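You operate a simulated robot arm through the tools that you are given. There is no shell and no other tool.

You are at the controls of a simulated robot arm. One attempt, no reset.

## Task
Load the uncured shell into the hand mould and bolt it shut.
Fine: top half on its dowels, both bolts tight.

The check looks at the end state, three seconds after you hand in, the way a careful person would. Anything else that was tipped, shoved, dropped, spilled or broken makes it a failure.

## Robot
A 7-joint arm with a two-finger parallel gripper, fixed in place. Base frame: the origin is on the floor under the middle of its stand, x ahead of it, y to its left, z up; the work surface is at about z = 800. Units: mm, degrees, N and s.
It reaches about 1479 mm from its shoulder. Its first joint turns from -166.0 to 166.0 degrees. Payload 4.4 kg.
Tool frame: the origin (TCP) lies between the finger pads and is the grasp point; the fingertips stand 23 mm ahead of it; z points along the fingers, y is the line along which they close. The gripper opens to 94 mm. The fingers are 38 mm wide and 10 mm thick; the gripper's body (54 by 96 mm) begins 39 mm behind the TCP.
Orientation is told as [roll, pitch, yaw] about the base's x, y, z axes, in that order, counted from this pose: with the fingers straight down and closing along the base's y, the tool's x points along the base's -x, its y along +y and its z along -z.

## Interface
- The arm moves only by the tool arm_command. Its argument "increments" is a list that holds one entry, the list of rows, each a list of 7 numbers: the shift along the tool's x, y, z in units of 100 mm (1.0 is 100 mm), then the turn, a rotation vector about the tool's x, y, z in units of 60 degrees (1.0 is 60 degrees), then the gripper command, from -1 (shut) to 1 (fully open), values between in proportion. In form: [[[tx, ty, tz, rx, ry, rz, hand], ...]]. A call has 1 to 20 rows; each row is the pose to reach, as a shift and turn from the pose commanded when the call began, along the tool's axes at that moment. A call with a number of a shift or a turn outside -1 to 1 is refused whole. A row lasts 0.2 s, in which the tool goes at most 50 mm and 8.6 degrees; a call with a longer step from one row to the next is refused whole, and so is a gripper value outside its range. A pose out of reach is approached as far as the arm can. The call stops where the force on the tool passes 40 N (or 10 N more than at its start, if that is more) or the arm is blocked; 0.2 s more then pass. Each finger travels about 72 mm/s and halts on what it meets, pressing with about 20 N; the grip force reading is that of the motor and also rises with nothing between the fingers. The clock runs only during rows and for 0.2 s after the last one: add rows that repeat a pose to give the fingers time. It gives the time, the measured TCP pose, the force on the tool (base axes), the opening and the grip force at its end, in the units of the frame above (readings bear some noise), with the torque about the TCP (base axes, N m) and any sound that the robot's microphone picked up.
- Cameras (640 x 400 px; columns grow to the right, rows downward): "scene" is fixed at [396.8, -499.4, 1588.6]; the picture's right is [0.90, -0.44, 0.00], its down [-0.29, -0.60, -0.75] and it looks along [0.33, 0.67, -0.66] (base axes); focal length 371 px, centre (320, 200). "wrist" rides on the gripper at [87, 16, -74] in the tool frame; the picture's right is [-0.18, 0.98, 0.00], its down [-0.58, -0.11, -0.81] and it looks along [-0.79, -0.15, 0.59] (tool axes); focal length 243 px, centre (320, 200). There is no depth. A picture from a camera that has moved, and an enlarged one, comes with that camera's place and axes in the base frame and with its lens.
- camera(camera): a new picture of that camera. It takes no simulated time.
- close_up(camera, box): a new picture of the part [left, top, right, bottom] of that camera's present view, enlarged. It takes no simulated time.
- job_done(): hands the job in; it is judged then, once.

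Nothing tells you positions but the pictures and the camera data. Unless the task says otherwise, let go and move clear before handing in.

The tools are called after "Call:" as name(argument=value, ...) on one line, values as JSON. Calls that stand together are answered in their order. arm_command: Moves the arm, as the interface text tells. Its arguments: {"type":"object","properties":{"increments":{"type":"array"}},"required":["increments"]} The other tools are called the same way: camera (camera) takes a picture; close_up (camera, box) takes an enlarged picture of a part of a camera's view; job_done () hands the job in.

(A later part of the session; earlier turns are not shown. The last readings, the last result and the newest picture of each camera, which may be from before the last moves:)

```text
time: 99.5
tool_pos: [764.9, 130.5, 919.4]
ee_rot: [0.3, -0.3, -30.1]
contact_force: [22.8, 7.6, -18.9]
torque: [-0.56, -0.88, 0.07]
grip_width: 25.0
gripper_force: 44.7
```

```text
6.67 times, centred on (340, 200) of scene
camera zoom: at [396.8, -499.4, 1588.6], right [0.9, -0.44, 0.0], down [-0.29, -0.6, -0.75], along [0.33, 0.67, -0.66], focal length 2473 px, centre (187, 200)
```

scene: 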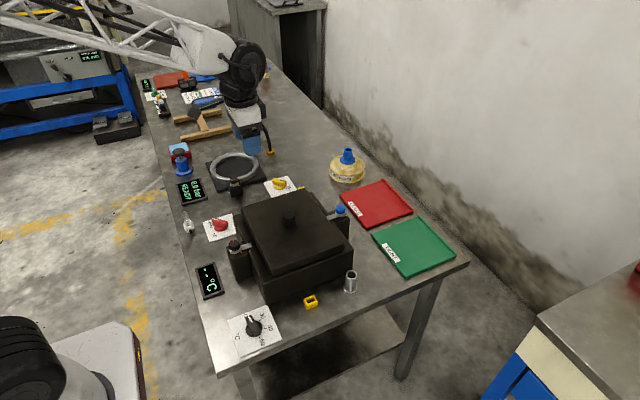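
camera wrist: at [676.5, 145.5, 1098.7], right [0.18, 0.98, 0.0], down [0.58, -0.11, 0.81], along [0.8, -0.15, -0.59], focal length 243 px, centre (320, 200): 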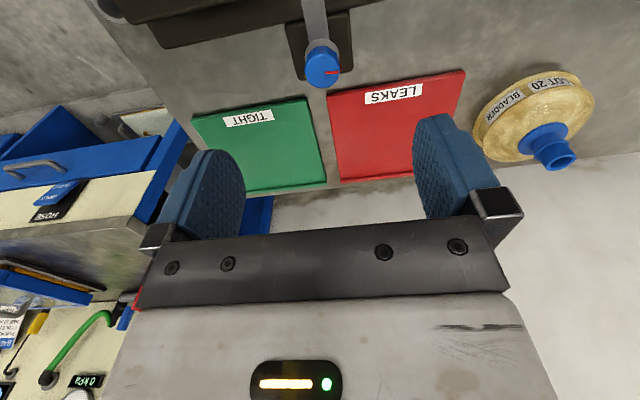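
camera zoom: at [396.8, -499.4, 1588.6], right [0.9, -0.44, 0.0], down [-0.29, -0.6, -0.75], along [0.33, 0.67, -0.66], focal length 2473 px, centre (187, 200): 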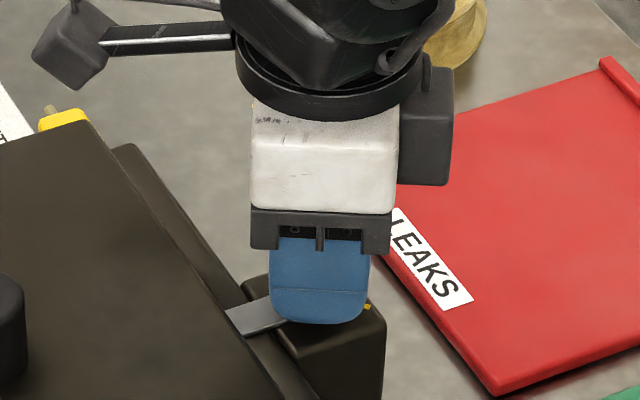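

90° turned; the red line is now at about -5°. Continuing roughly 40° more toward the yellow mark.

Call:
arm_command(increments=[[[-0.007, 0.008, 0.008, 0, 0, 0.0, -1], [-0.007, 0.008, 0.008, 0, 0, 0.1, -1], [-0.007, 0.008, 0.008, 0, 0, 0.2, -1], [-0.007, 0.008, 0.008, 0, 0, 0.25, -1]]])

Call:
arm_command(increments=[[[0, 0, 0, 0, 0, 0.1, -1], [0, 0, 0, 0, 0, 0.2, -1], [0, 0, 0, 0, 0, 0.25, -1]]])

Call:
close_up(camera="wrist", box=[180, 80, 460, 280])

Call:
close_up(camera="scene", box=[305, 170, 375, 230])

```text
time: 100.5
tool_pos: [763.7, 130.6, 919.1]
ee_rot: [0.3, -0.1, -44.9]
contact_force: [-20.5, 8.2, 22.3]
torque: [-0.5, 0.24, 0.06]
grip_width: 25.1
gripper_force: 45.1
```

```text
time: 101.3
tool_pos: [764.6, 131.0, 918.7]
ee_rot: [0.2, -0.1, -59.9]
contact_force: [-8.2, 12.2, 14.4]
torque: [-0.17, 0.4, 0.07]
grip_width: 24.9
gripper_force: 44.8
```

```text
2.00 times, centred on (320, 180) of wrist
camera zoom: at [735.4, 215.0, 992.5], right [0.94, 0.33, 0.01], down [0.19, -0.56, 0.81], along [0.27, -0.76, -0.59], focal length 485 px, centre (320, 240)
```

zoom: 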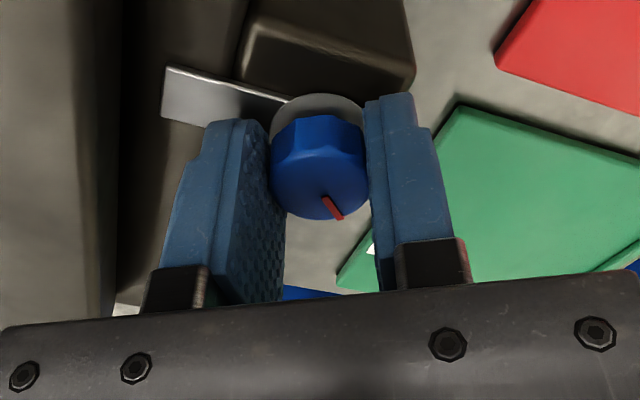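

```text
6.67 times, centred on (340, 200) of scene
camera zoom: at [396.8, -499.4, 1588.6], right [0.9, -0.44, 0.0], down [-0.29, -0.6, -0.75], along [0.33, 0.67, -0.66], focal length 2473 px, centre (187, 200)
```

zoom: 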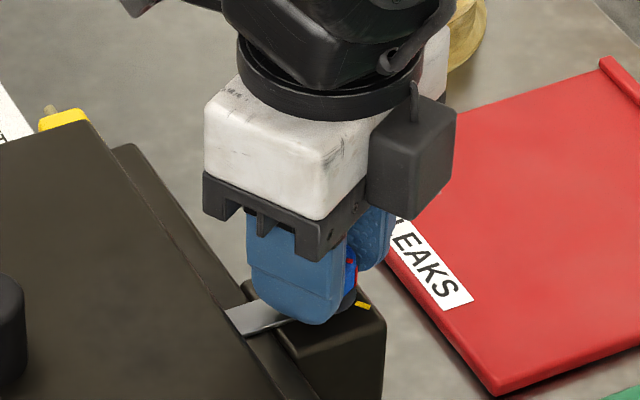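

The red line is at about -37°, close to the yellow mark. Turning another 8°, then I'll compare in the scene view.

Call:
arm_command(increments=[[[0.004, 0.004, -0.006, 0, 0, 0.0, -1], [0.004, 0.004, -0.006, 0, 0, 0.07, -1], [0.004, 0.004, -0.006, 0, 0, 0.13, -1], [0.004, 0.004, -0.006, 0, 0, 0.13, -1]]])

Call:
close_up(camera="scene", box=[325, 195, 365, 225])

Call:
close_up(camera="wrist", box=[270, 110, 390, 200])

```text
time: 102.3
tool_pos: [764.7, 130.5, 919.1]
ee_rot: [0.2, 0.0, -67.8]
contact_force: [30.2, -2.3, -15.2]
torque: [-0.9, -0.43, -0.04]
grip_width: 25.2
gripper_force: 44.8
```

```text
13.33 times, centred on (345, 210) of scene
camera zoom: at [396.8, -499.4, 1588.6], right [0.9, -0.44, 0.0], down [-0.29, -0.6, -0.75], along [0.33, 0.67, -0.66], focal length 4946 px, centre (-13, 67)
```

zoom: 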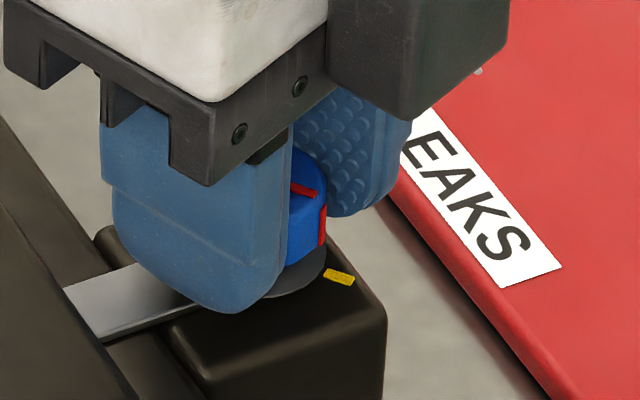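

```text
4.44 times, centred on (330, 155) of wrist
camera zoom: at [747.2, 218.3, 992.6], right [0.98, 0.2, 0.0], down [0.12, -0.58, 0.81], along [0.16, -0.79, -0.59], focal length 1078 px, centre (276, 400)
```

zoom: 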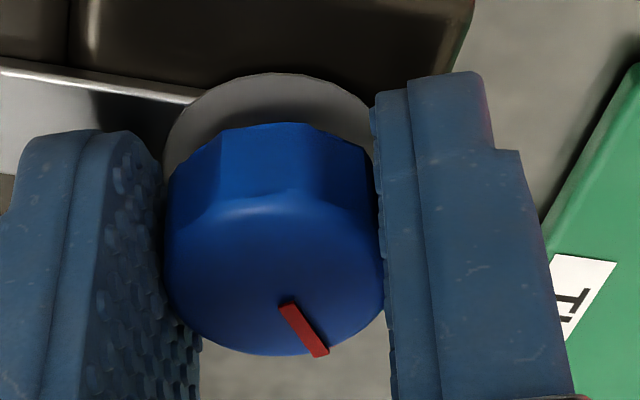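

The red line looks at or slightly past the yellow mark. I'll release and back off so I can see the two marks properly.

Call:
arm_command(increments=[[[-0.005, 0.012, 0.004, 0, 0, 0, -1], [-0.005, 0.012, 0.004, 0, 0, 0, -0.3], [-0.005, 0.012, 0.004, 0, 0, 0, 0], [-0.005, 0.012, 0.004, 0, 0, 0, 0], [-0.005, 0.012, -0.1, 0, 0, 0, 0], [-0.005, 0.012, -0.3, 0, 0, 0, 0], [-0.005, 0.012, -0.6, 0, 0, 0, 0.3], [-0.005, 0.012, -0.9, 0, 0, 0, 0.5], [-0.005, 0.012, -1.0, 0, 0, 0, 0.7]]])

Call:
close_up(camera="scene", box=[320, 190, 370, 225])

Call:
close_up(camera="wrist", box=[260, 20, 380, 110])

Call:
camera(camera="wrist")

```text
time: 104.3
tool_pos: [766.0, 132.4, 1017.8]
ee_rot: [0.3, 0.0, -67.8]
contact_force: [0.9, -0.4, 0.7]
torque: [-0.03, 0.02, 0.02]
grip_width: 80.0
gripper_force: 0.1
```

```text
11.43 times, centred on (345, 208) of scene
camera zoom: at [396.8, -499.4, 1588.6], right [0.9, -0.44, 0.0], down [-0.29, -0.6, -0.75], along [0.33, 0.67, -0.66], focal length 4240 px, centre (34, 114)
```

zoom: 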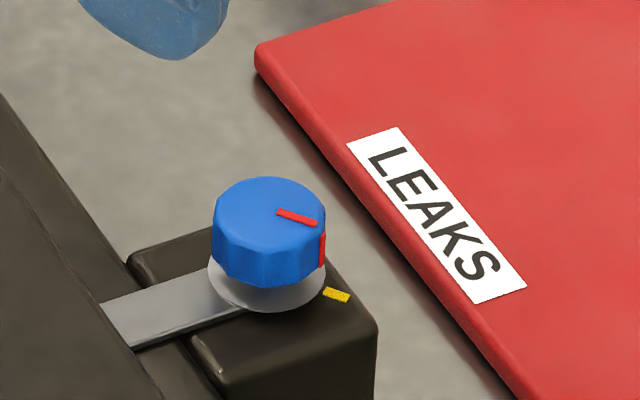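

```text
4.44 times, centred on (320, 65) of wrist
camera zoom: at [747.4, 218.3, 1091.7], right [0.98, 0.2, 0.0], down [0.12, -0.58, 0.81], along [0.17, -0.79, -0.59], focal length 1078 px, centre (320, 800)
```

zoom: 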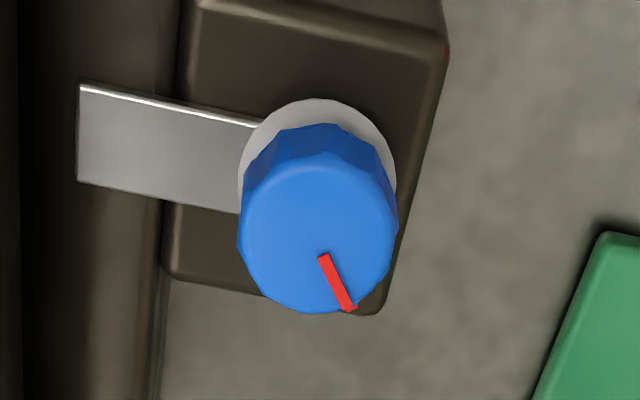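

```text
taken
camera wrist: at [747.4, 218.3, 1091.7], right [0.98, 0.2, 0.0], down [0.12, -0.58, 0.81], along [0.17, -0.79, -0.59], focal length 243 px, centre (320, 200)
```

wrist: 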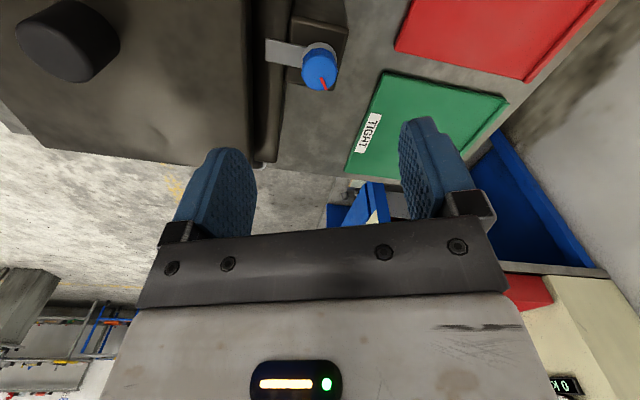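

The knob has screwed down onto its washer. I'll tilt the wrist camera to look straight down and compare the red and yellow marks accurately.

Call:
arm_command(increments=[[[0, 0, -0.1, -0.02, 0.11, 0, 0.7], [0, 0, -0.2, -0.04, 0.22, 0, 0.7], [0, 0, -0.3, -0.06, 0.33, 0, 0.7], [0, 0, -0.4, -0.08, 0.44, 0, 0.7], [0, 0, -0.4, -0.1, 0.55, 0, 0.7], [0, 0, -0.4, -0.12, 0.66, 0, 0.7], [0, 0, -0.4, -0.14, 0.77, 0, 0.7], [0, 0, -0.4, -0.163, 0.88, 0, 0.7]]])

Call:
camera(camera="wrist")

```text
time: 106.1
tool_pos: [766.4, 132.2, 1057.9]
ee_rot: [14.4, 52.5, -60.4]
contact_force: [-0.2, -0.7, -0.3]
torque: [0.01, 0.01, 0.04]
grip_width: 80.0
gripper_force: 0.0
```

```text
taken
camera wrist: at [767.1, 124.2, 1172.5], right [0.98, 0.2, 0.0], down [0.2, -0.98, 0.0], along [0.0, 0.0, -1.0], focal length 243 px, centre (320, 200)
```

wrist: 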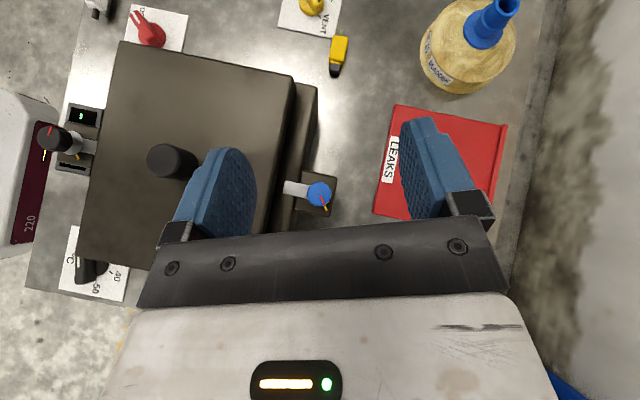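

An excellent straight-down view. Zooming on both knobs.

Call:
close_up(camera="wrist", box=[295, 170, 345, 220])

Call:
close_up(camera="wrist", box=[20, 100, 120, 180])

Call:
close_up(camera="wrist", box=[60, 20, 360, 280])

```text
8.00 times, centred on (320, 195) of wrist
camera zoom: at [767.1, 124.2, 1172.5], right [0.98, 0.2, 0.0], down [0.2, -0.98, 0.0], along [0.0, 0.0, -1.0], focal length 1941 px, centre (320, 240)
```

zoom: 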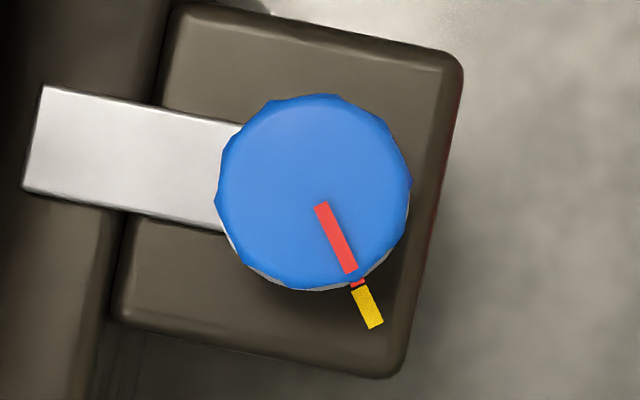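

```text
5.00 times, centred on (70, 140) of wrist
camera zoom: at [767.1, 124.2, 1172.5], right [0.98, 0.2, 0.0], down [0.2, -0.98, 0.0], along [0.0, 0.0, -1.0], focal length 1213 px, centre (1570, 500)
```

zoom: 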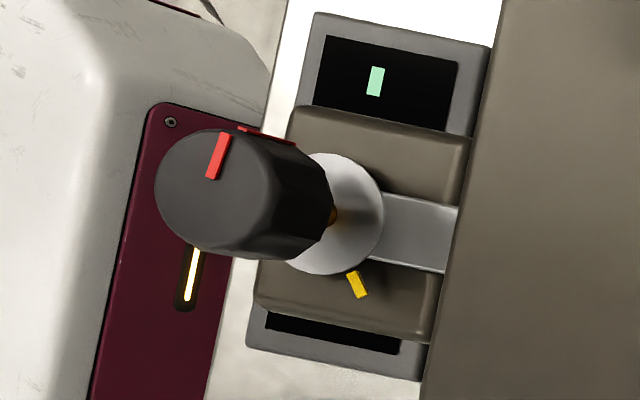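

```text
1.54 times, centred on (210, 150) of wrist
camera zoom: at [767.1, 124.2, 1172.5], right [0.98, 0.2, 0.0], down [0.2, -0.98, 0.0], along [0.0, 0.0, -1.0], focal length 373 px, centre (489, 277)
```

zoom: 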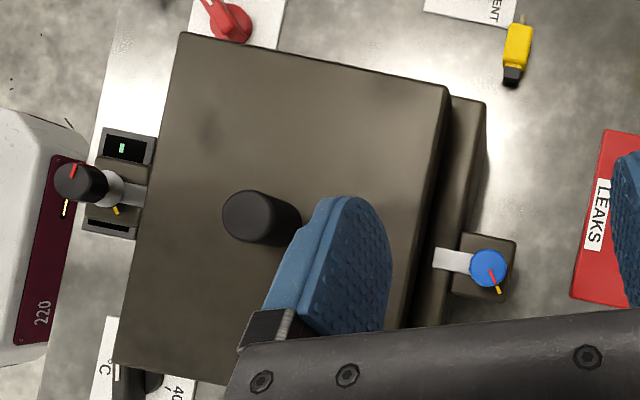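

The blue bolt's red line is aligned with its yellow mark, within about 1°. The black bolt, by symmetry and the scene view, is at about (474, 131). I'll un-tilt, travel over above the handle height, and rotate back to yaw +60°.

Call:
arm_command(increments=[[[0, 0, 0, 0.02, -0.11, 0, 0.3], [0, 0, 0, 0.04, -0.22, 0, 0.3], [0, 0, 0, 0.06, -0.33, 0, 0.3], [0, 0, 0, 0.08, -0.44, 0, 0.3], [0, 0, 0, 0.1, -0.55, 0, 0.3], [0, 0, 0, 0.12, -0.66, 0, 0.3], [0, 0, 0, 0.14, -0.77, 0, 0.3], [0, 0, 0, 0.163, -0.88, 0, 0.3]]])

Call:
arm_command(increments=[[[0.06, -0.15, 0, 0, 0, -0.12, 0.3], [0.12, -0.3, 0, 0, 0, -0.24, 0.3], [0.18, -0.45, 0, 0, 0, -0.36, 0.3], [0.24, -0.6, 0, 0, 0, -0.48, 0.3], [0.3, -0.75, 0, 0, 0, -0.6, 0.3], [0.359, -0.88, 0, 0, 0, -0.71, 0.3]]])

Call:
arm_command(increments=[[[0.15, -0.07, 0, 0, 0, -0.12, 0.3], [0.3, -0.14, 0, 0, 0, -0.24, 0.3], [0.45, -0.21, 0, 0, 0, -0.36, 0.3], [0.6, -0.28, 0, 0, 0, -0.48, 0.3], [0.75, -0.35, 0, 0, 0, -0.6, 0.3], [0.878, -0.413, 0, 0, 0, -0.71, 0.3]]])

Call:
arm_command(increments=[[[0.15, 0.05, 0, 0, 0, -0.12, 0], [0.3, 0.1, 0, 0, 0, -0.24, 0], [0.45, 0.15, 0, 0, 0, -0.36, 0], [0.6, 0.2, 0, 0, 0, -0.48, 0], [0.75, 0.24, 0, 0, 0, -0.6, 0], [0.925, 0.29, 0, 0, 0, -0.71, 0], [0.925, 0.29, 0, 0, 0, -0.71, 0]]])

Call:
camera(camera="wrist")

Call:
camera(camera="scene")

```text
time: 107.9
tool_pos: [765.4, 130.7, 1059.5]
ee_rot: [0.3, -0.1, -67.8]
contact_force: [-1.1, -0.4, 0.5]
torque: [-0.02, -0.04, -0.01]
grip_width: 60.9
gripper_force: 0.1
```

```text
time: 109.3
tool_pos: [669.5, 132.3, 1060.0]
ee_rot: [0.2, -0.2, -25.1]
contact_force: [1.0, -1.0, -0.7]
torque: [0.04, 0.0, 0.04]
grip_width: 61.3
gripper_force: 0.1
```

```text
time: 110.7
tool_pos: [573.2, 130.0, 1058.4]
ee_rot: [0.0, -0.3, 17.6]
contact_force: [0.4, -0.2, 0.0]
torque: [0.02, -0.01, 0.0]
grip_width: 61.0
gripper_force: 0.0
```

```text
time: 112.3
tool_pos: [476.0, 131.4, 1056.8]
ee_rot: [-0.3, -0.2, 60.2]
contact_force: [1.0, 0.9, -0.2]
torque: [0.04, -0.02, 0.03]
grip_width: 46.9
gripper_force: 0.0
```

```text
taken
camera wrist: at [418.8, 64.9, 1130.7], right [-0.76, 0.65, 0.0], down [0.38, 0.45, 0.81], along [0.53, 0.61, -0.59], focal length 243 px, centre (320, 200)
```

wrist: 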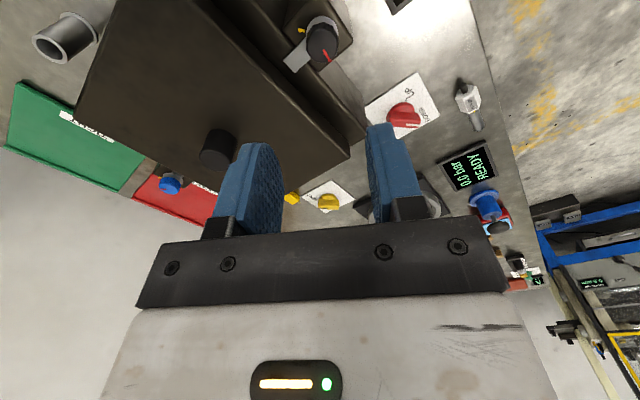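

```text
taken
```

scene: 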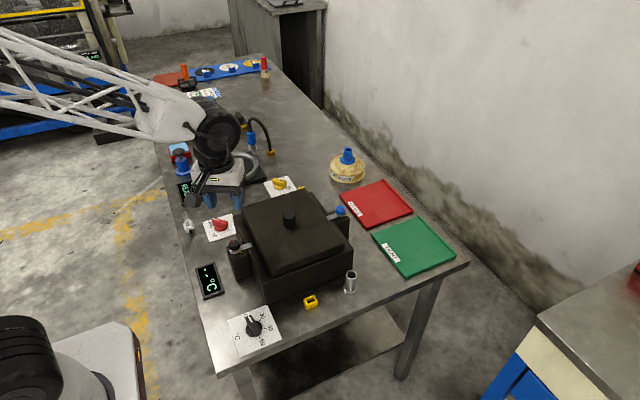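

The black knob is in view just below. Descending partway, then checking the centring.

Call:
arm_command(increments=[[[0, 0, 0.25, 0, 0, 0, 0], [0, 0, 0.5, 0, 0, 0, 0], [0, 0, 0.72, 0, 0, 0, 0], [0, 0, 0.72, 0, 0, 0, 0]]])

Call:
close_up(camera="wrist", box=[180, 0, 460, 200])

Call:
close_up(camera="scene", box=[200, 190, 280, 250])

```text
time: 113.3
tool_pos: [475.4, 131.3, 985.7]
ee_rot: [-0.2, -0.2, 60.0]
contact_force: [-0.6, 0.9, -0.7]
torque: [0.0, 0.0, 0.0]
grip_width: 46.8
gripper_force: 0.1
```

```text
2.00 times, centred on (320, 100) of wrist
camera zoom: at [418.5, 65.5, 1059.4], right [-0.76, 0.65, 0.0], down [0.38, 0.45, 0.81], along [0.53, 0.61, -0.59], focal length 485 px, centre (320, 400)
```

zoom: 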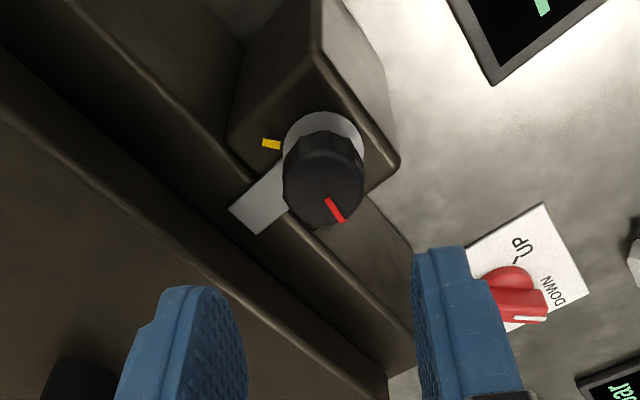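

```text
6.67 times, centred on (240, 220) of scene
camera zoom: at [396.8, -499.4, 1588.6], right [0.9, -0.44, 0.0], down [-0.29, -0.6, -0.75], along [0.33, 0.67, -0.66], focal length 2473 px, centre (853, 67)
```

zoom: 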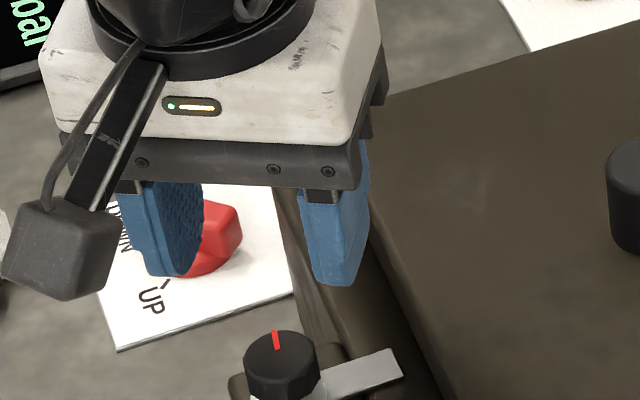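

Call:
arm_command(increments=[[[0.006, 0.01, 0.15, 0, 0, 0, 0], [0.013, 0.018, 0.3, 0, 0, 0, 0], [0.013, 0.018, 0.395, 0, 0, 0, 0], [0.013, 0.018, 0.395, 0, 0, 0, 0]]])

Call:
close_up(camera="wrist", box=[180, 40, 460, 240])

Call:
close_up(camera="scene", box=[200, 200, 280, 260])

```text
time: 114.3
tool_pos: [476.3, 130.8, 946.3]
ee_rot: [-0.2, -0.2, 59.9]
contact_force: [0.3, 0.1, 0.2]
torque: [0.0, 0.0, -0.01]
grip_width: 47.1
gripper_force: 0.1
```

```text
2.00 times, centred on (320, 140) of wrist
camera zoom: at [417.6, 65.4, 1019.6], right [-0.76, 0.65, 0.0], down [0.38, 0.45, 0.81], along [0.53, 0.61, -0.59], focal length 485 px, centre (320, 320)
```

zoom: 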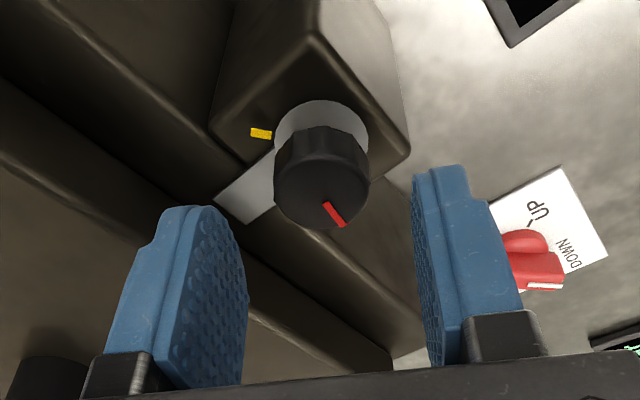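

```text
6.67 times, centred on (240, 230) of scene
camera zoom: at [396.8, -499.4, 1588.6], right [0.9, -0.44, 0.0], down [-0.29, -0.6, -0.75], along [0.33, 0.67, -0.66], focal length 2473 px, centre (853, 0)
```

zoom: 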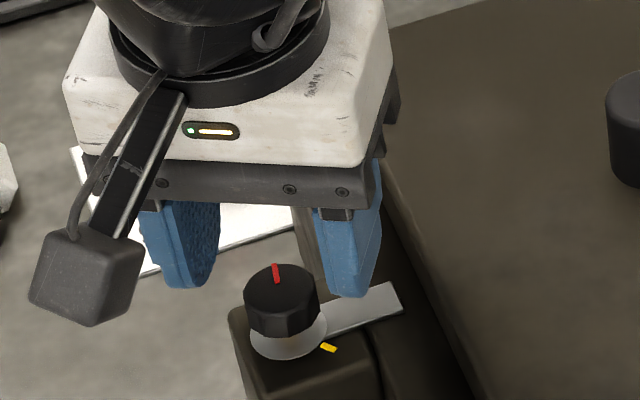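

Call:
arm_command(increments=[[[0.01, 0.022, 0.08, 0, 0, 0, 0], [0.01, 0.022, 0.16, 0, 0, 0, 0], [0.01, 0.022, 0.24, 0, 0, 0, 0], [0.01, 0.022, 0.265, 0, 0, 0, 0], [0.01, 0.022, 0.265, 0, 0, 0, 0]]])

Call:
close_up(camera="wrist", box=[180, 80, 460, 280])

Call:
close_up(camera="scene", box=[200, 200, 280, 260])

```text
time: 115.5
tool_pos: [471.7, 132.3, 919.7]
ee_rot: [-0.2, -0.2, 59.9]
contact_force: [0.4, 0.9, 0.0]
torque: [-0.01, 0.03, -0.01]
grip_width: 47.0
gripper_force: 0.0
```

```text
2.00 times, centred on (320, 180) of wrist
camera zoom: at [414.2, 65.4, 993.2], right [-0.76, 0.65, 0.0], down [0.38, 0.45, 0.81], along [0.53, 0.61, -0.59], focal length 485 px, centre (320, 240)
```

zoom: 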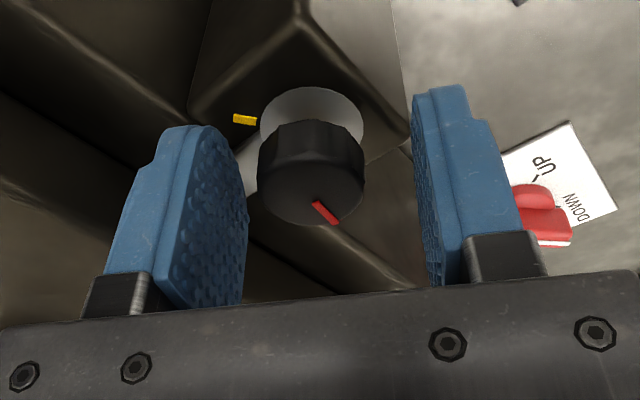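

```text
6.67 times, centred on (240, 230) of scene
camera zoom: at [396.8, -499.4, 1588.6], right [0.9, -0.44, 0.0], down [-0.29, -0.6, -0.75], along [0.33, 0.67, -0.66], focal length 2473 px, centre (853, 0)
```

zoom: 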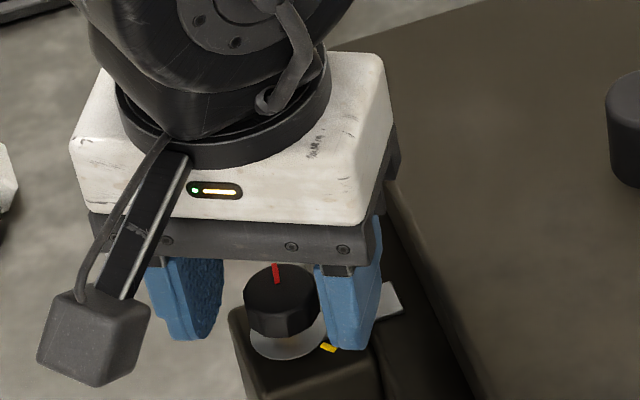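

Well placed. Closing on the black knob.

Call:
arm_command(increments=[[[0, -0.008, 0, 0, 0, 0, 0], [0, -0.008, 0, 0, 0, 0, -0.3], [0, -0.008, 0, 0, 0, 0, -1], [0, -0.008, 0, 0, 0, 0, -1], [0, -0.008, 0, 0, 0, 0, -1]]])

Call:
close_up(camera="wrist", box=[180, 80, 460, 280])

```text
time: 116.7
tool_pos: [474.6, 129.8, 921.0]
ee_rot: [-0.2, -0.2, 60.0]
contact_force: [9.8, -4.5, -7.6]
torque: [-0.05, -0.1, 0.02]
grip_width: 25.6
gripper_force: 45.0
stopped in row 5: the force on the tool passed its limit at 42 N (the readings are from after the stop); the commanded pose is now the measured one
```

```text
2.00 times, centred on (320, 180) of wrist
camera zoom: at [415.9, 64.1, 993.1], right [-0.76, 0.65, 0.0], down [0.38, 0.45, 0.81], along [0.53, 0.61, -0.59], focal length 485 px, centre (320, 240)
```

zoom: 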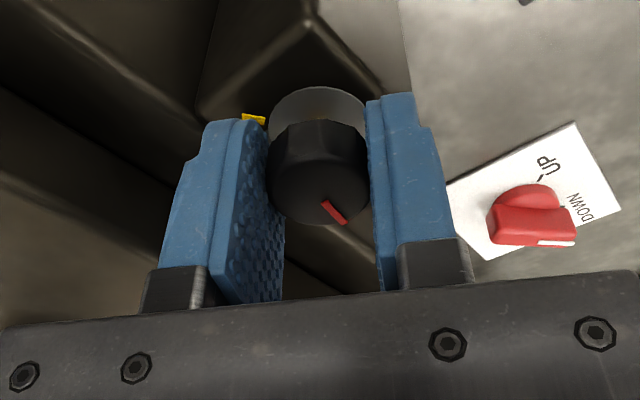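

Held at 25.6 mm. Now turning it clockwise in 15° steps, correcting side load each time.

Call:
arm_command(increments=[[[0, -0.005, 0, 0, 0, 0, -1], [0, -0.005, 0, 0, 0, 0.1, -1], [0, -0.005, 0, 0, 0, 0.2, -1], [0, -0.005, 0, 0, 0, 0.25, -1]]])

```text
time: 117.7
tool_pos: [472.8, 130.3, 920.8]
ee_rot: [-0.2, -0.3, 44.9]
contact_force: [0.4, 26.9, -13.8]
torque: [0.39, 0.23, 0.02]
grip_width: 25.9
gripper_force: 44.7
```

Call:
arm_command(increments=[[[-0.009, 0.009, 0.006, 0, 0, 0, -1], [-0.009, 0.009, 0.006, 0, 0, 0.1, -1], [-0.009, 0.009, 0.006, 0, 0, 0.2, -1], [-0.009, 0.009, 0.006, 0, 0, 0.25, -1]]])

```text
time: 118.6
tool_pos: [474.9, 129.7, 921.1]
ee_rot: [-0.1, -0.3, 32.7]
contact_force: [2.2, -10.1, 0.0]
torque: [-0.08, -0.1, 0.02]
grip_width: 25.8
gripper_force: 45.6
stopped in row 4: the force on the tool passed its limit at 43 N (the readings are from after the stop); the commanded pose is now the measured one
```

Call:
arm_command(increments=[[[0.002, -0.004, 0.003, 0, 0, 0.05, -1], [0.002, -0.004, 0.004, 0, 0, 0.1, -1], [0.002, -0.004, 0.005, 0, 0, 0.15, -1], [0.002, -0.004, 0.006, 0, 0, 0.2, -1], [0.002, -0.004, 0.006, 0, 0, 0.2, -1]]])

Call:
close_up(camera="wrist", box=[180, 80, 460, 280])

```text
time: 119.8
tool_pos: [473.8, 130.0, 919.6]
ee_rot: [0.0, -0.3, 20.6]
contact_force: [-12.9, 3.5, 21.8]
torque: [0.43, -0.36, 0.0]
grip_width: 25.5
gripper_force: 45.2
```

```text
2.00 times, centred on (320, 180) of wrist
camera zoom: at [386.4, 115.6, 993.0], right [-0.17, 0.98, 0.0], down [0.58, 0.1, 0.81], along [0.8, 0.14, -0.59], focal length 485 px, centre (320, 240)
```

zoom: 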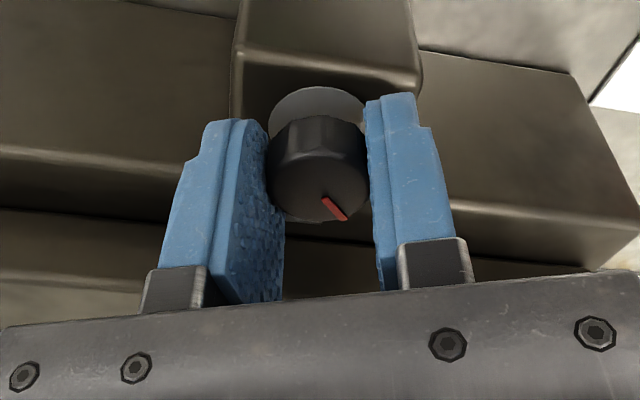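

Call:
arm_command(increments=[[[0.005, 0.003, -0.006, 0, 0, 0.05, -1], [0.005, 0.003, -0.006, 0, 0, 0.11, -1], [0.005, 0.003, -0.006, 0, 0, 0.17, -1], [0.005, 0.003, -0.006, 0, 0, 0.23, -1], [0.005, 0.003, -0.006, 0, 0, 0.23, -1]]])

Call:
arm_command(increments=[[[0, 0, 0, 0, 0, 0.05, -1], [0, 0, 0, 0, 0, 0.11, -1], [0, 0, 0, 0, 0, 0.17, -1], [0, 0, 0, 0, 0, 0.23, -1], [0, 0, 0, 0, 0, 0.23, -1]]])

```text
time: 121.0
tool_pos: [473.2, 128.6, 919.4]
ee_rot: [0.0, -0.4, 6.8]
contact_force: [-12.4, -18.1, 17.1]
torque: [-0.15, 0.31, 0.0]
grip_width: 25.2
gripper_force: 45.2
```

```text
time: 122.2
tool_pos: [473.4, 130.5, 920.7]
ee_rot: [0.1, -0.4, -6.9]
contact_force: [-13.5, -21.0, 14.3]
torque: [-0.37, 0.44, 0.0]
grip_width: 25.0
gripper_force: 45.0
```

Call:
arm_command(increments=[[[0.006, -0.012, -0.006, 0, 0, 0.0, -1], [0.006, -0.012, -0.006, 0, 0, 0.06, -1], [0.006, -0.012, -0.006, 0, 0, 0.12, -1], [0.006, -0.012, -0.006, 0, 0, 0.18, -1], [0.006, -0.012, -0.006, 0, 0, 0.24, -1], [0.006, -0.012, -0.006, 0, 0, 0.24, -1]]])

Call:
close_up(camera="wrist", box=[180, 80, 460, 280])

Call:
camera(camera="scene")

```text
time: 123.0
tool_pos: [472.6, 130.6, 920.8]
ee_rot: [0.2, -0.4, -12.9]
contact_force: [5.0, 17.1, -6.9]
torque: [-0.02, 0.02, 0.05]
grip_width: 24.9
gripper_force: 46.0
stopped in row 3: the force on the tool passed its limit at 44 N (the readings are from after the stop); the commanded pose is now the measured one
```

```text
2.00 times, centred on (320, 180) of wrist
camera zoom: at [391.6, 166.2, 993.1], right [0.4, 0.92, 0.0], down [0.54, -0.24, 0.81], along [0.74, -0.32, -0.59], focal length 485 px, centre (320, 240)
```

zoom: 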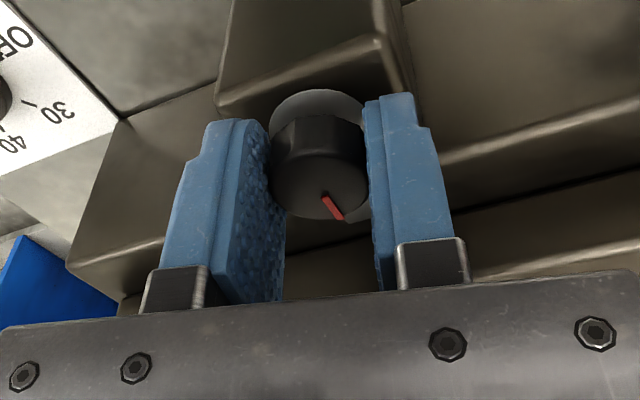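

```text
taken
```

scene: 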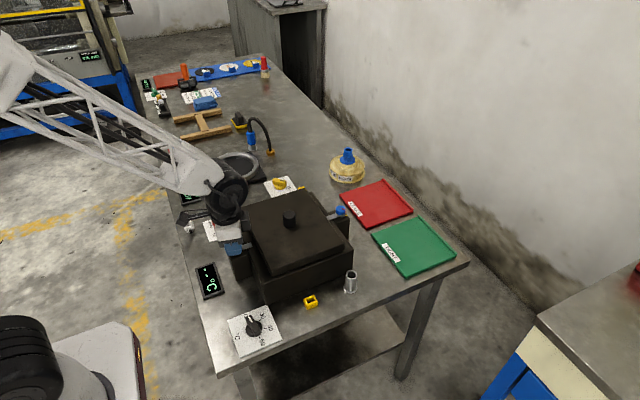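

Call:
arm_command(increments=[[[0, 0.005, 0.002, 0, 0, 0.05, -1], [0, 0.005, 0.002, 0, 0, 0.1, -1], [0, 0.005, 0.002, 0, 0, 0.15, -1], [0, 0.005, 0.002, 0, 0, 0.2, -1], [0, 0.005, 0.002, 0, 0, 0.2, -1]]])

Call:
arm_command(increments=[[[0, 0, 0, 0, 0, 0.05, -1], [0, 0, 0, 0, 0, 0.1, -1], [0, 0, 0, 0, 0, 0.15, -1], [0, 0, 0, 0, 0, 0.2, -1], [0, 0, 0, 0, 0, 0.2, -1]]])

```text
time: 124.2
tool_pos: [474.5, 130.6, 919.5]
ee_rot: [0.2, -0.2, -24.8]
contact_force: [3.0, -33.5, 5.1]
torque: [-1.02, -0.46, 0.03]
grip_width: 24.8
gripper_force: 44.6
```

```text
time: 125.4
tool_pos: [473.7, 129.7, 919.0]
ee_rot: [0.3, -0.1, -36.8]
contact_force: [-3.3, -31.2, 6.5]
torque: [-0.65, 0.41, -0.08]
grip_width: 24.8
gripper_force: 44.8
```

Call:
arm_command(increments=[[[-0.006, -0.01, 0, 0, 0, 0, -1], [-0.006, -0.01, 0, 0, 0, 0, -1]]])

Call:
arm_command(increments=[[[0, 0, 0, 0, 0, 0.05, -1], [0, 0, 0, 0, 0, 0.1, -1], [0, 0, 0, 0, 0, 0.15, -1], [0, 0, 0, 0, 0, 0.2, -1], [0, 0, 0, 0, 0, 0.2, -1]]])

Call:
close_up(camera="wrist", box=[180, 80, 460, 280])

```text
time: 126.0
tool_pos: [473.8, 129.2, 920.5]
ee_rot: [0.3, -0.3, -37.0]
contact_force: [-12.1, 38.7, -0.1]
torque: [0.03, 0.56, 0.1]
grip_width: 25.2
gripper_force: 44.6
```

```text
time: 126.7
tool_pos: [473.8, 131.0, 920.2]
ee_rot: [0.4, -0.3, -44.4]
contact_force: [-1.1, 21.7, -1.5]
torque: [-0.02, 0.38, 0.01]
grip_width: 24.9
gripper_force: 44.6
stopped in row 3: the force on the tool passed its limit at 53 N (the readings are from after the stop); the commanded pose is now the measured one
```

```text
2.00 times, centred on (320, 180) of wrist
camera zoom: at [422.5, 202.9, 993.2], right [0.82, 0.57, 0.01], down [0.33, -0.49, 0.81], along [0.47, -0.66, -0.59], focal length 485 px, centre (320, 240)
```

zoom: 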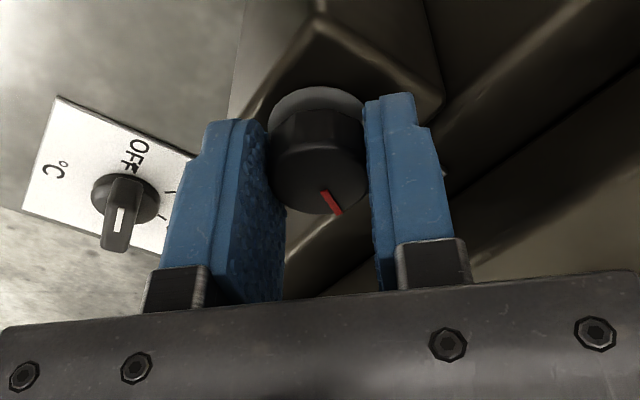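

Call:
arm_command(increments=[[[0.003, 0.003, 0, 0, 0, 0.04, -1], [0.003, 0.003, 0, 0, 0, 0.08, -1], [0.003, 0.003, 0, 0, 0, 0.12, -1], [0.003, 0.003, 0, 0, 0, 0.16, -1], [0.003, 0.003, 0, 0, 0, 0.2, -1], [0.003, 0.003, 0, 0, 0, 0.2, -1]]])

Call:
close_up(camera="wrist", box=[270, 110, 390, 200])

```text
time: 128.1
tool_pos: [474.0, 129.6, 920.2]
ee_rot: [0.4, -0.3, -56.5]
contact_force: [26.3, 14.3, -26.5]
torque: [-0.55, -0.11, -0.07]
grip_width: 25.1
gripper_force: 45.0
```

```text
4.44 times, centred on (330, 155) of wrist
camera zoom: at [438.7, 211.9, 993.4], right [0.92, 0.39, 0.01], down [0.22, -0.55, 0.81], along [0.32, -0.74, -0.59], focal length 1078 px, centre (276, 400)
```

zoom: 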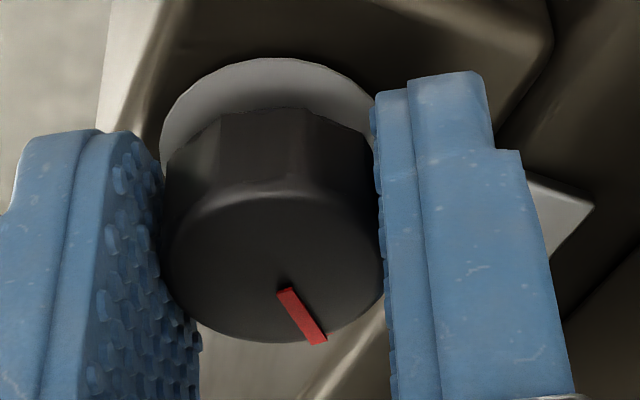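

About 11° more to go.

Call:
arm_command(increments=[[[0, 0.005, 0.004, 0, 0, 0.0, -1], [0, 0.005, 0.004, 0, 0, 0.05, -1], [0, 0.005, 0.004, 0, 0, 0.1, -1], [0, 0.005, 0.004, 0, 0, 0.15, -1], [0, 0.005, 0.004, 0, 0, 0.19, -1], [0, 0.005, 0.004, 0, 0, 0.19, -1]]])

Call:
close_up(camera="wrist", box=[270, 110, 390, 200])

Call:
close_up(camera="scene", box=[215, 220, 275, 265])

```text
time: 129.5
tool_pos: [474.1, 129.9, 920.6]
ee_rot: [0.5, -0.1, -67.8]
contact_force: [-11.5, -2.7, 7.3]
torque: [-0.73, 0.56, 0.0]
grip_width: 25.0
gripper_force: 44.6
```

```text
4.44 times, centred on (330, 155) of wrist
camera zoom: at [455.4, 217.0, 993.6], right [0.98, 0.2, 0.01], down [0.11, -0.58, 0.81], along [0.17, -0.79, -0.59], focal length 1078 px, centre (276, 400)
```

zoom: 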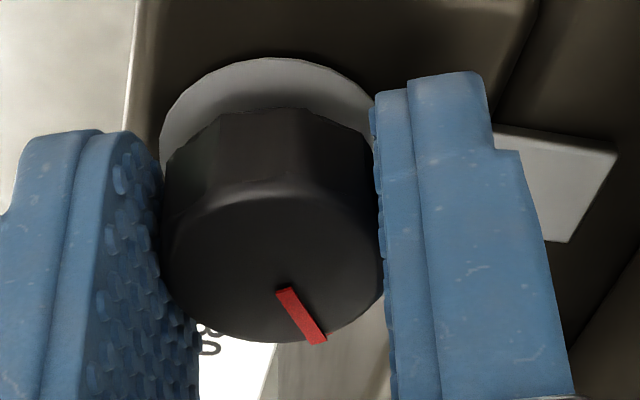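

```text
8.89 times, centred on (245, 242) of scene
camera zoom: at [396.8, -499.4, 1588.6], right [0.9, -0.44, 0.0], down [-0.29, -0.6, -0.75], along [0.33, 0.67, -0.66], focal length 3297 px, centre (987, -178)
```

zoom: 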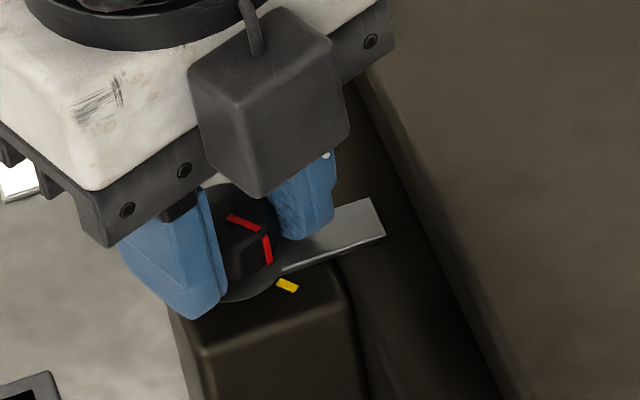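

Looks aligned. Releasing and backing off, then checking straight-down.

Call:
arm_command(increments=[[[0, 0, 0, 0, 0, 0, -0.45], [0, 0, 0, 0, 0, 0, -0.3], [0, 0, 0, 0, 0, 0, 0], [0, 0, 0, 0, 0, 0, 0], [0, 0, -0.1, 0, 0, 0, 0], [0, 0, -0.3, 0, 0, 0, 0], [0, 0, -0.6, 0, 0, 0, 0.3], [0, 0, -0.9, 0, 0, 0, 0.5], [0, 0, -1.0, 0, 0, 0, 0.7]]])

Call:
arm_command(increments=[[[0, 0, -0.1, -0.02, 0.11, 0, 0.7], [0, 0, -0.2, -0.04, 0.22, 0, 0.7], [0, 0, -0.3, -0.06, 0.33, 0, 0.7], [0, 0, -0.4, -0.08, 0.44, 0, 0.7], [0, 0, -0.4, -0.1, 0.55, 0, 0.7], [0, 0, -0.4, -0.12, 0.66, 0, 0.7], [0, 0, -0.4, -0.14, 0.77, 0, 0.7], [0, 0, -0.4, -0.163, 0.88, 0, 0.7]]])

Call:
camera(camera="wrist")

Call:
close_up(camera="wrist", box=[290, 165, 350, 225])

```text
time: 131.5
tool_pos: [474.7, 130.3, 1019.4]
ee_rot: [0.5, -0.1, -67.8]
contact_force: [-0.1, -0.3, 0.8]
torque: [0.0, -0.01, -0.01]
grip_width: 80.0
gripper_force: 0.1
```

```text
time: 133.3
tool_pos: [472.8, 129.5, 1059.3]
ee_rot: [14.8, 52.4, -60.1]
contact_force: [0.2, -0.2, -0.2]
torque: [-0.02, -0.04, 0.02]
grip_width: 79.8
gripper_force: 0.2
```

```text
taken
camera wrist: at [473.1, 123.0, 1173.3], right [0.98, 0.2, 0.01], down [0.2, -0.98, 0.0], along [0.01, 0.0, -1.0], focal length 243 px, centre (320, 200)
```

wrist: 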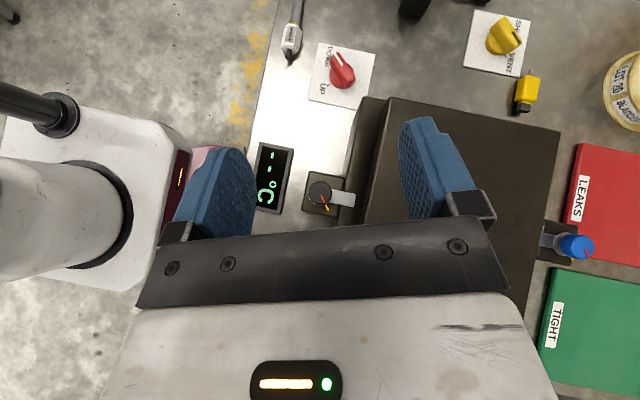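

```text
6.67 times, centred on (320, 195) of wrist
camera zoom: at [473.1, 123.0, 1173.3], right [0.98, 0.2, 0.01], down [0.2, -0.98, 0.0], along [0.01, 0.0, -1.0], focal length 1618 px, centre (320, 233)
```

zoom: 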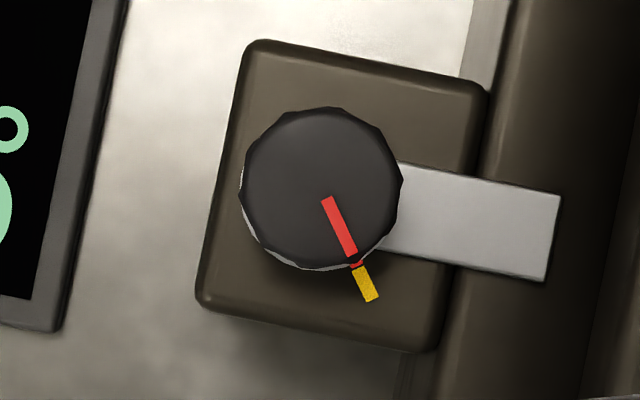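

Both bolts are turned to their yellow marks. As a last check I want a low-angle look at the joint between the top half and the block, so I'll un-tilt and go to the back side for a flatter view.

Call:
arm_command(increments=[[[0, 0, 0, 0.02, -0.11, 0, 0.3], [0, 0, 0, 0.04, -0.22, 0, 0.3], [0, 0, 0, 0.06, -0.33, 0, 0.3], [0, 0, 0, 0.08, -0.44, 0, 0.3], [0, 0, 0, 0.1, -0.55, 0, 0.3], [0, 0, 0, 0.12, -0.66, 0, 0.3], [0, 0, 0, 0.14, -0.77, 0, 0.3], [0, 0, 0, 0.163, -0.88, 0, 0.3]]])

Call:
arm_command(increments=[[[0.2, 0.3, 0, 0, 0, 0, 0.3], [0.4, 0.6, 0, 0, 0, 0, 0.3], [0.5, 0.75, 0, 0, 0, 0, 0.3]]])

Call:
arm_command(increments=[[[0.2, 0.3, 0, 0, 0, 0, 0.3], [0.4, 0.6, 0, 0, 0, 0, 0.3], [0.5, 0.75, 0, 0, 0, 0, 0.3]]])

Call:
arm_command(increments=[[[0.2, 0.3, 0, 0, 0, 0, 0.3], [0.4, 0.6, 0, 0, 0, 0, 0.3], [0.5, 0.7, 0, 0, 0, 0, 0.3]]])

Call:
camera(camera="wrist")

Call:
camera(camera="scene")

```text
time: 135.1
tool_pos: [473.4, 128.5, 1059.3]
ee_rot: [0.5, -0.2, -67.8]
contact_force: [-0.3, -0.4, 1.0]
torque: [0.0, -0.03, 0.0]
grip_width: 61.0
gripper_force: 0.1
```

```text
time: 135.9
tool_pos: [523.2, 206.1, 1059.0]
ee_rot: [0.4, -0.2, -67.8]
contact_force: [-0.6, -0.1, -1.1]
torque: [0.01, 0.02, 0.0]
grip_width: 61.3
gripper_force: 0.0
```

```text
time: 136.7
tool_pos: [574.5, 279.0, 1062.2]
ee_rot: [0.5, 0.0, -67.7]
contact_force: [-0.1, -0.7, 0.4]
torque: [0.0, -0.04, -0.03]
grip_width: 61.1
gripper_force: 0.0
```

```text
time: 137.5
tool_pos: [620.8, 352.8, 1062.2]
ee_rot: [0.4, -0.1, -67.8]
contact_force: [-0.5, -0.3, 0.9]
torque: [0.02, 0.01, 0.0]
grip_width: 61.1
gripper_force: 0.1
```

```text
taken
camera wrist: at [601.7, 440.2, 1135.4], right [0.98, 0.2, 0.01], down [0.11, -0.58, 0.81], along [0.17, -0.79, -0.59], focal length 243 px, centre (320, 200)
```

wrist: 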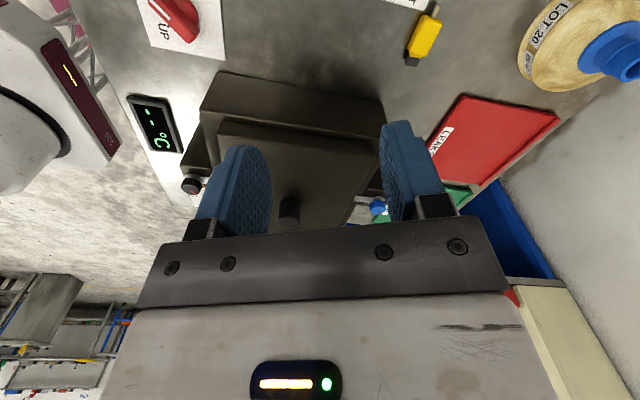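

```text
taken
```

scene: 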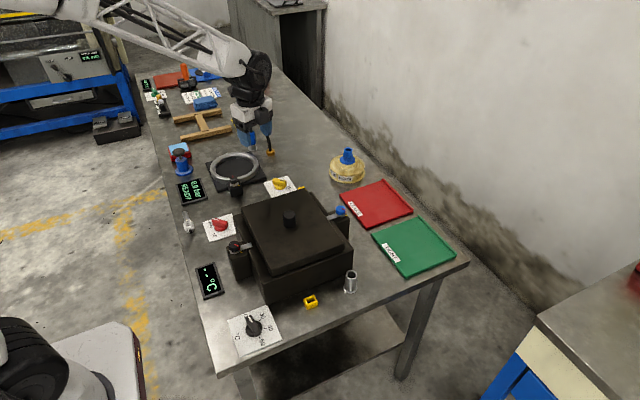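

Call:
arm_command(increments=[[[0, 0, 0.2, 0.02, -0.1, 0, 0.3], [0, 0, 0.4, 0.04, -0.2, 0, 0.3], [0, 0, 0.6, 0.055, -0.3, 0, 0.3], [0, 0, 0.8, 0.07, -0.4, 0, 0.3], [0, 0, 1.0, 0.085, -0.46, 0, 0.3]]])

Call:
camera(camera="wrist")

Call:
close_up(camera="wrist", box=[180, 60, 420, 210])

```text
time: 138.7
tool_pos: [620.9, 352.9, 963.0]
ee_rot: [-5.0, -27.7, -66.7]
contact_force: [0.6, 0.5, 0.6]
torque: [0.02, 0.02, 0.0]
grip_width: 61.2
gripper_force: 0.1
```

```text
taken
camera wrist: at [598.6, 463.6, 986.5], right [0.98, 0.2, 0.01], down [0.02, -0.14, 0.99], along [0.2, -0.97, -0.14], focal length 243 px, centre (320, 200)
```

wrist: 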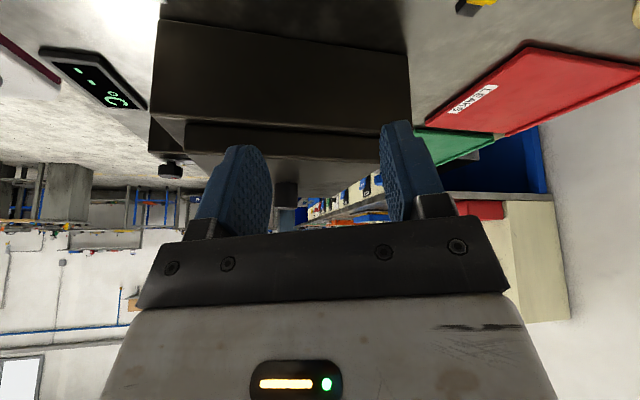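

```text
2.67 times, centred on (300, 135) of wrist
camera zoom: at [598.6, 463.6, 986.5], right [0.98, 0.2, 0.01], down [0.02, -0.14, 0.99], along [0.2, -0.97, -0.14], focal length 647 px, centre (373, 373)
```

zoom: 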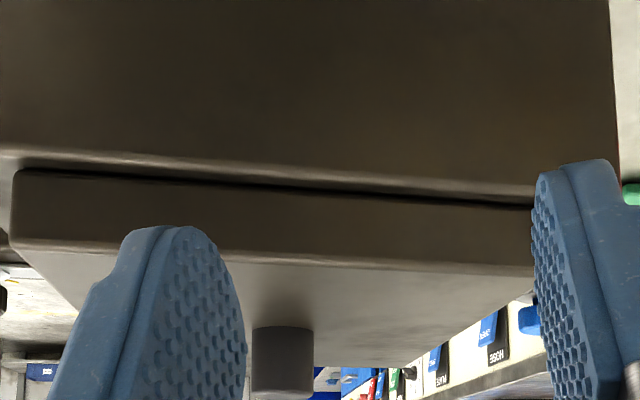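

The joint line is visible and looks closed. Zooming in along it.

Call:
close_up(camera="wrist", box=[175, 105, 255, 155])

Call:
close_up(camera="wrist", box=[320, 110, 400, 160])

Call:
close_up(camera="wrist", box=[245, 105, 325, 155])

```text
8.00 times, centred on (215, 130) of wrist
camera zoom: at [598.6, 463.6, 986.5], right [0.98, 0.2, 0.01], down [0.02, -0.14, 0.99], along [0.2, -0.97, -0.14], focal length 1941 px, centre (1160, 760)
```

zoom: 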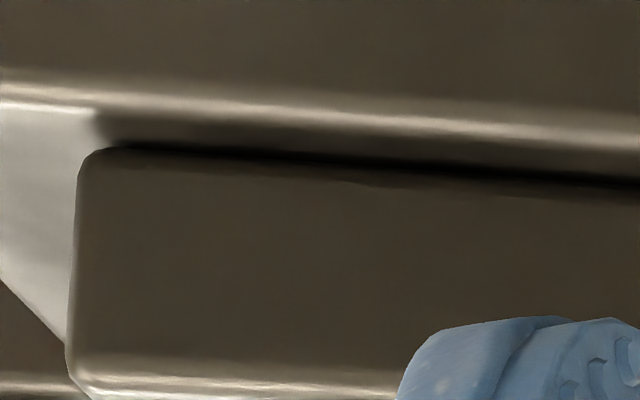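

```text
8.00 times, centred on (360, 135) of wrist
camera zoom: at [598.6, 463.6, 986.5], right [0.98, 0.2, 0.01], down [0.02, -0.14, 0.99], along [0.2, -0.97, -0.14], focal length 1941 px, centre (0, 720)
```

zoom: 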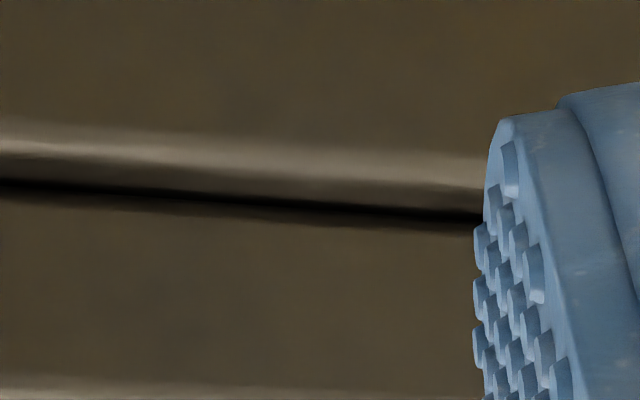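

```text
8.00 times, centred on (285, 130) of wrist
camera zoom: at [598.6, 463.6, 986.5], right [0.98, 0.2, 0.01], down [0.02, -0.14, 0.99], along [0.2, -0.97, -0.14], focal length 1941 px, centre (600, 760)
```

zoom: 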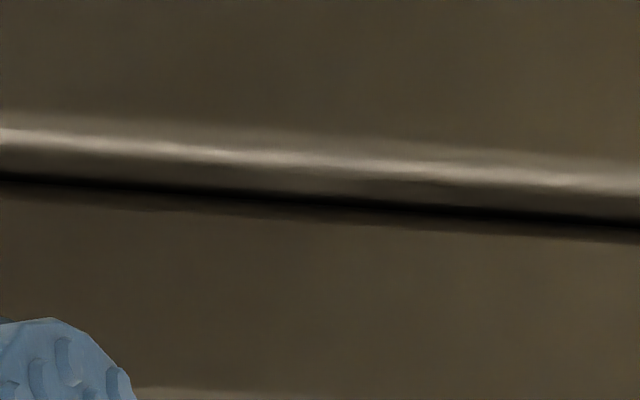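

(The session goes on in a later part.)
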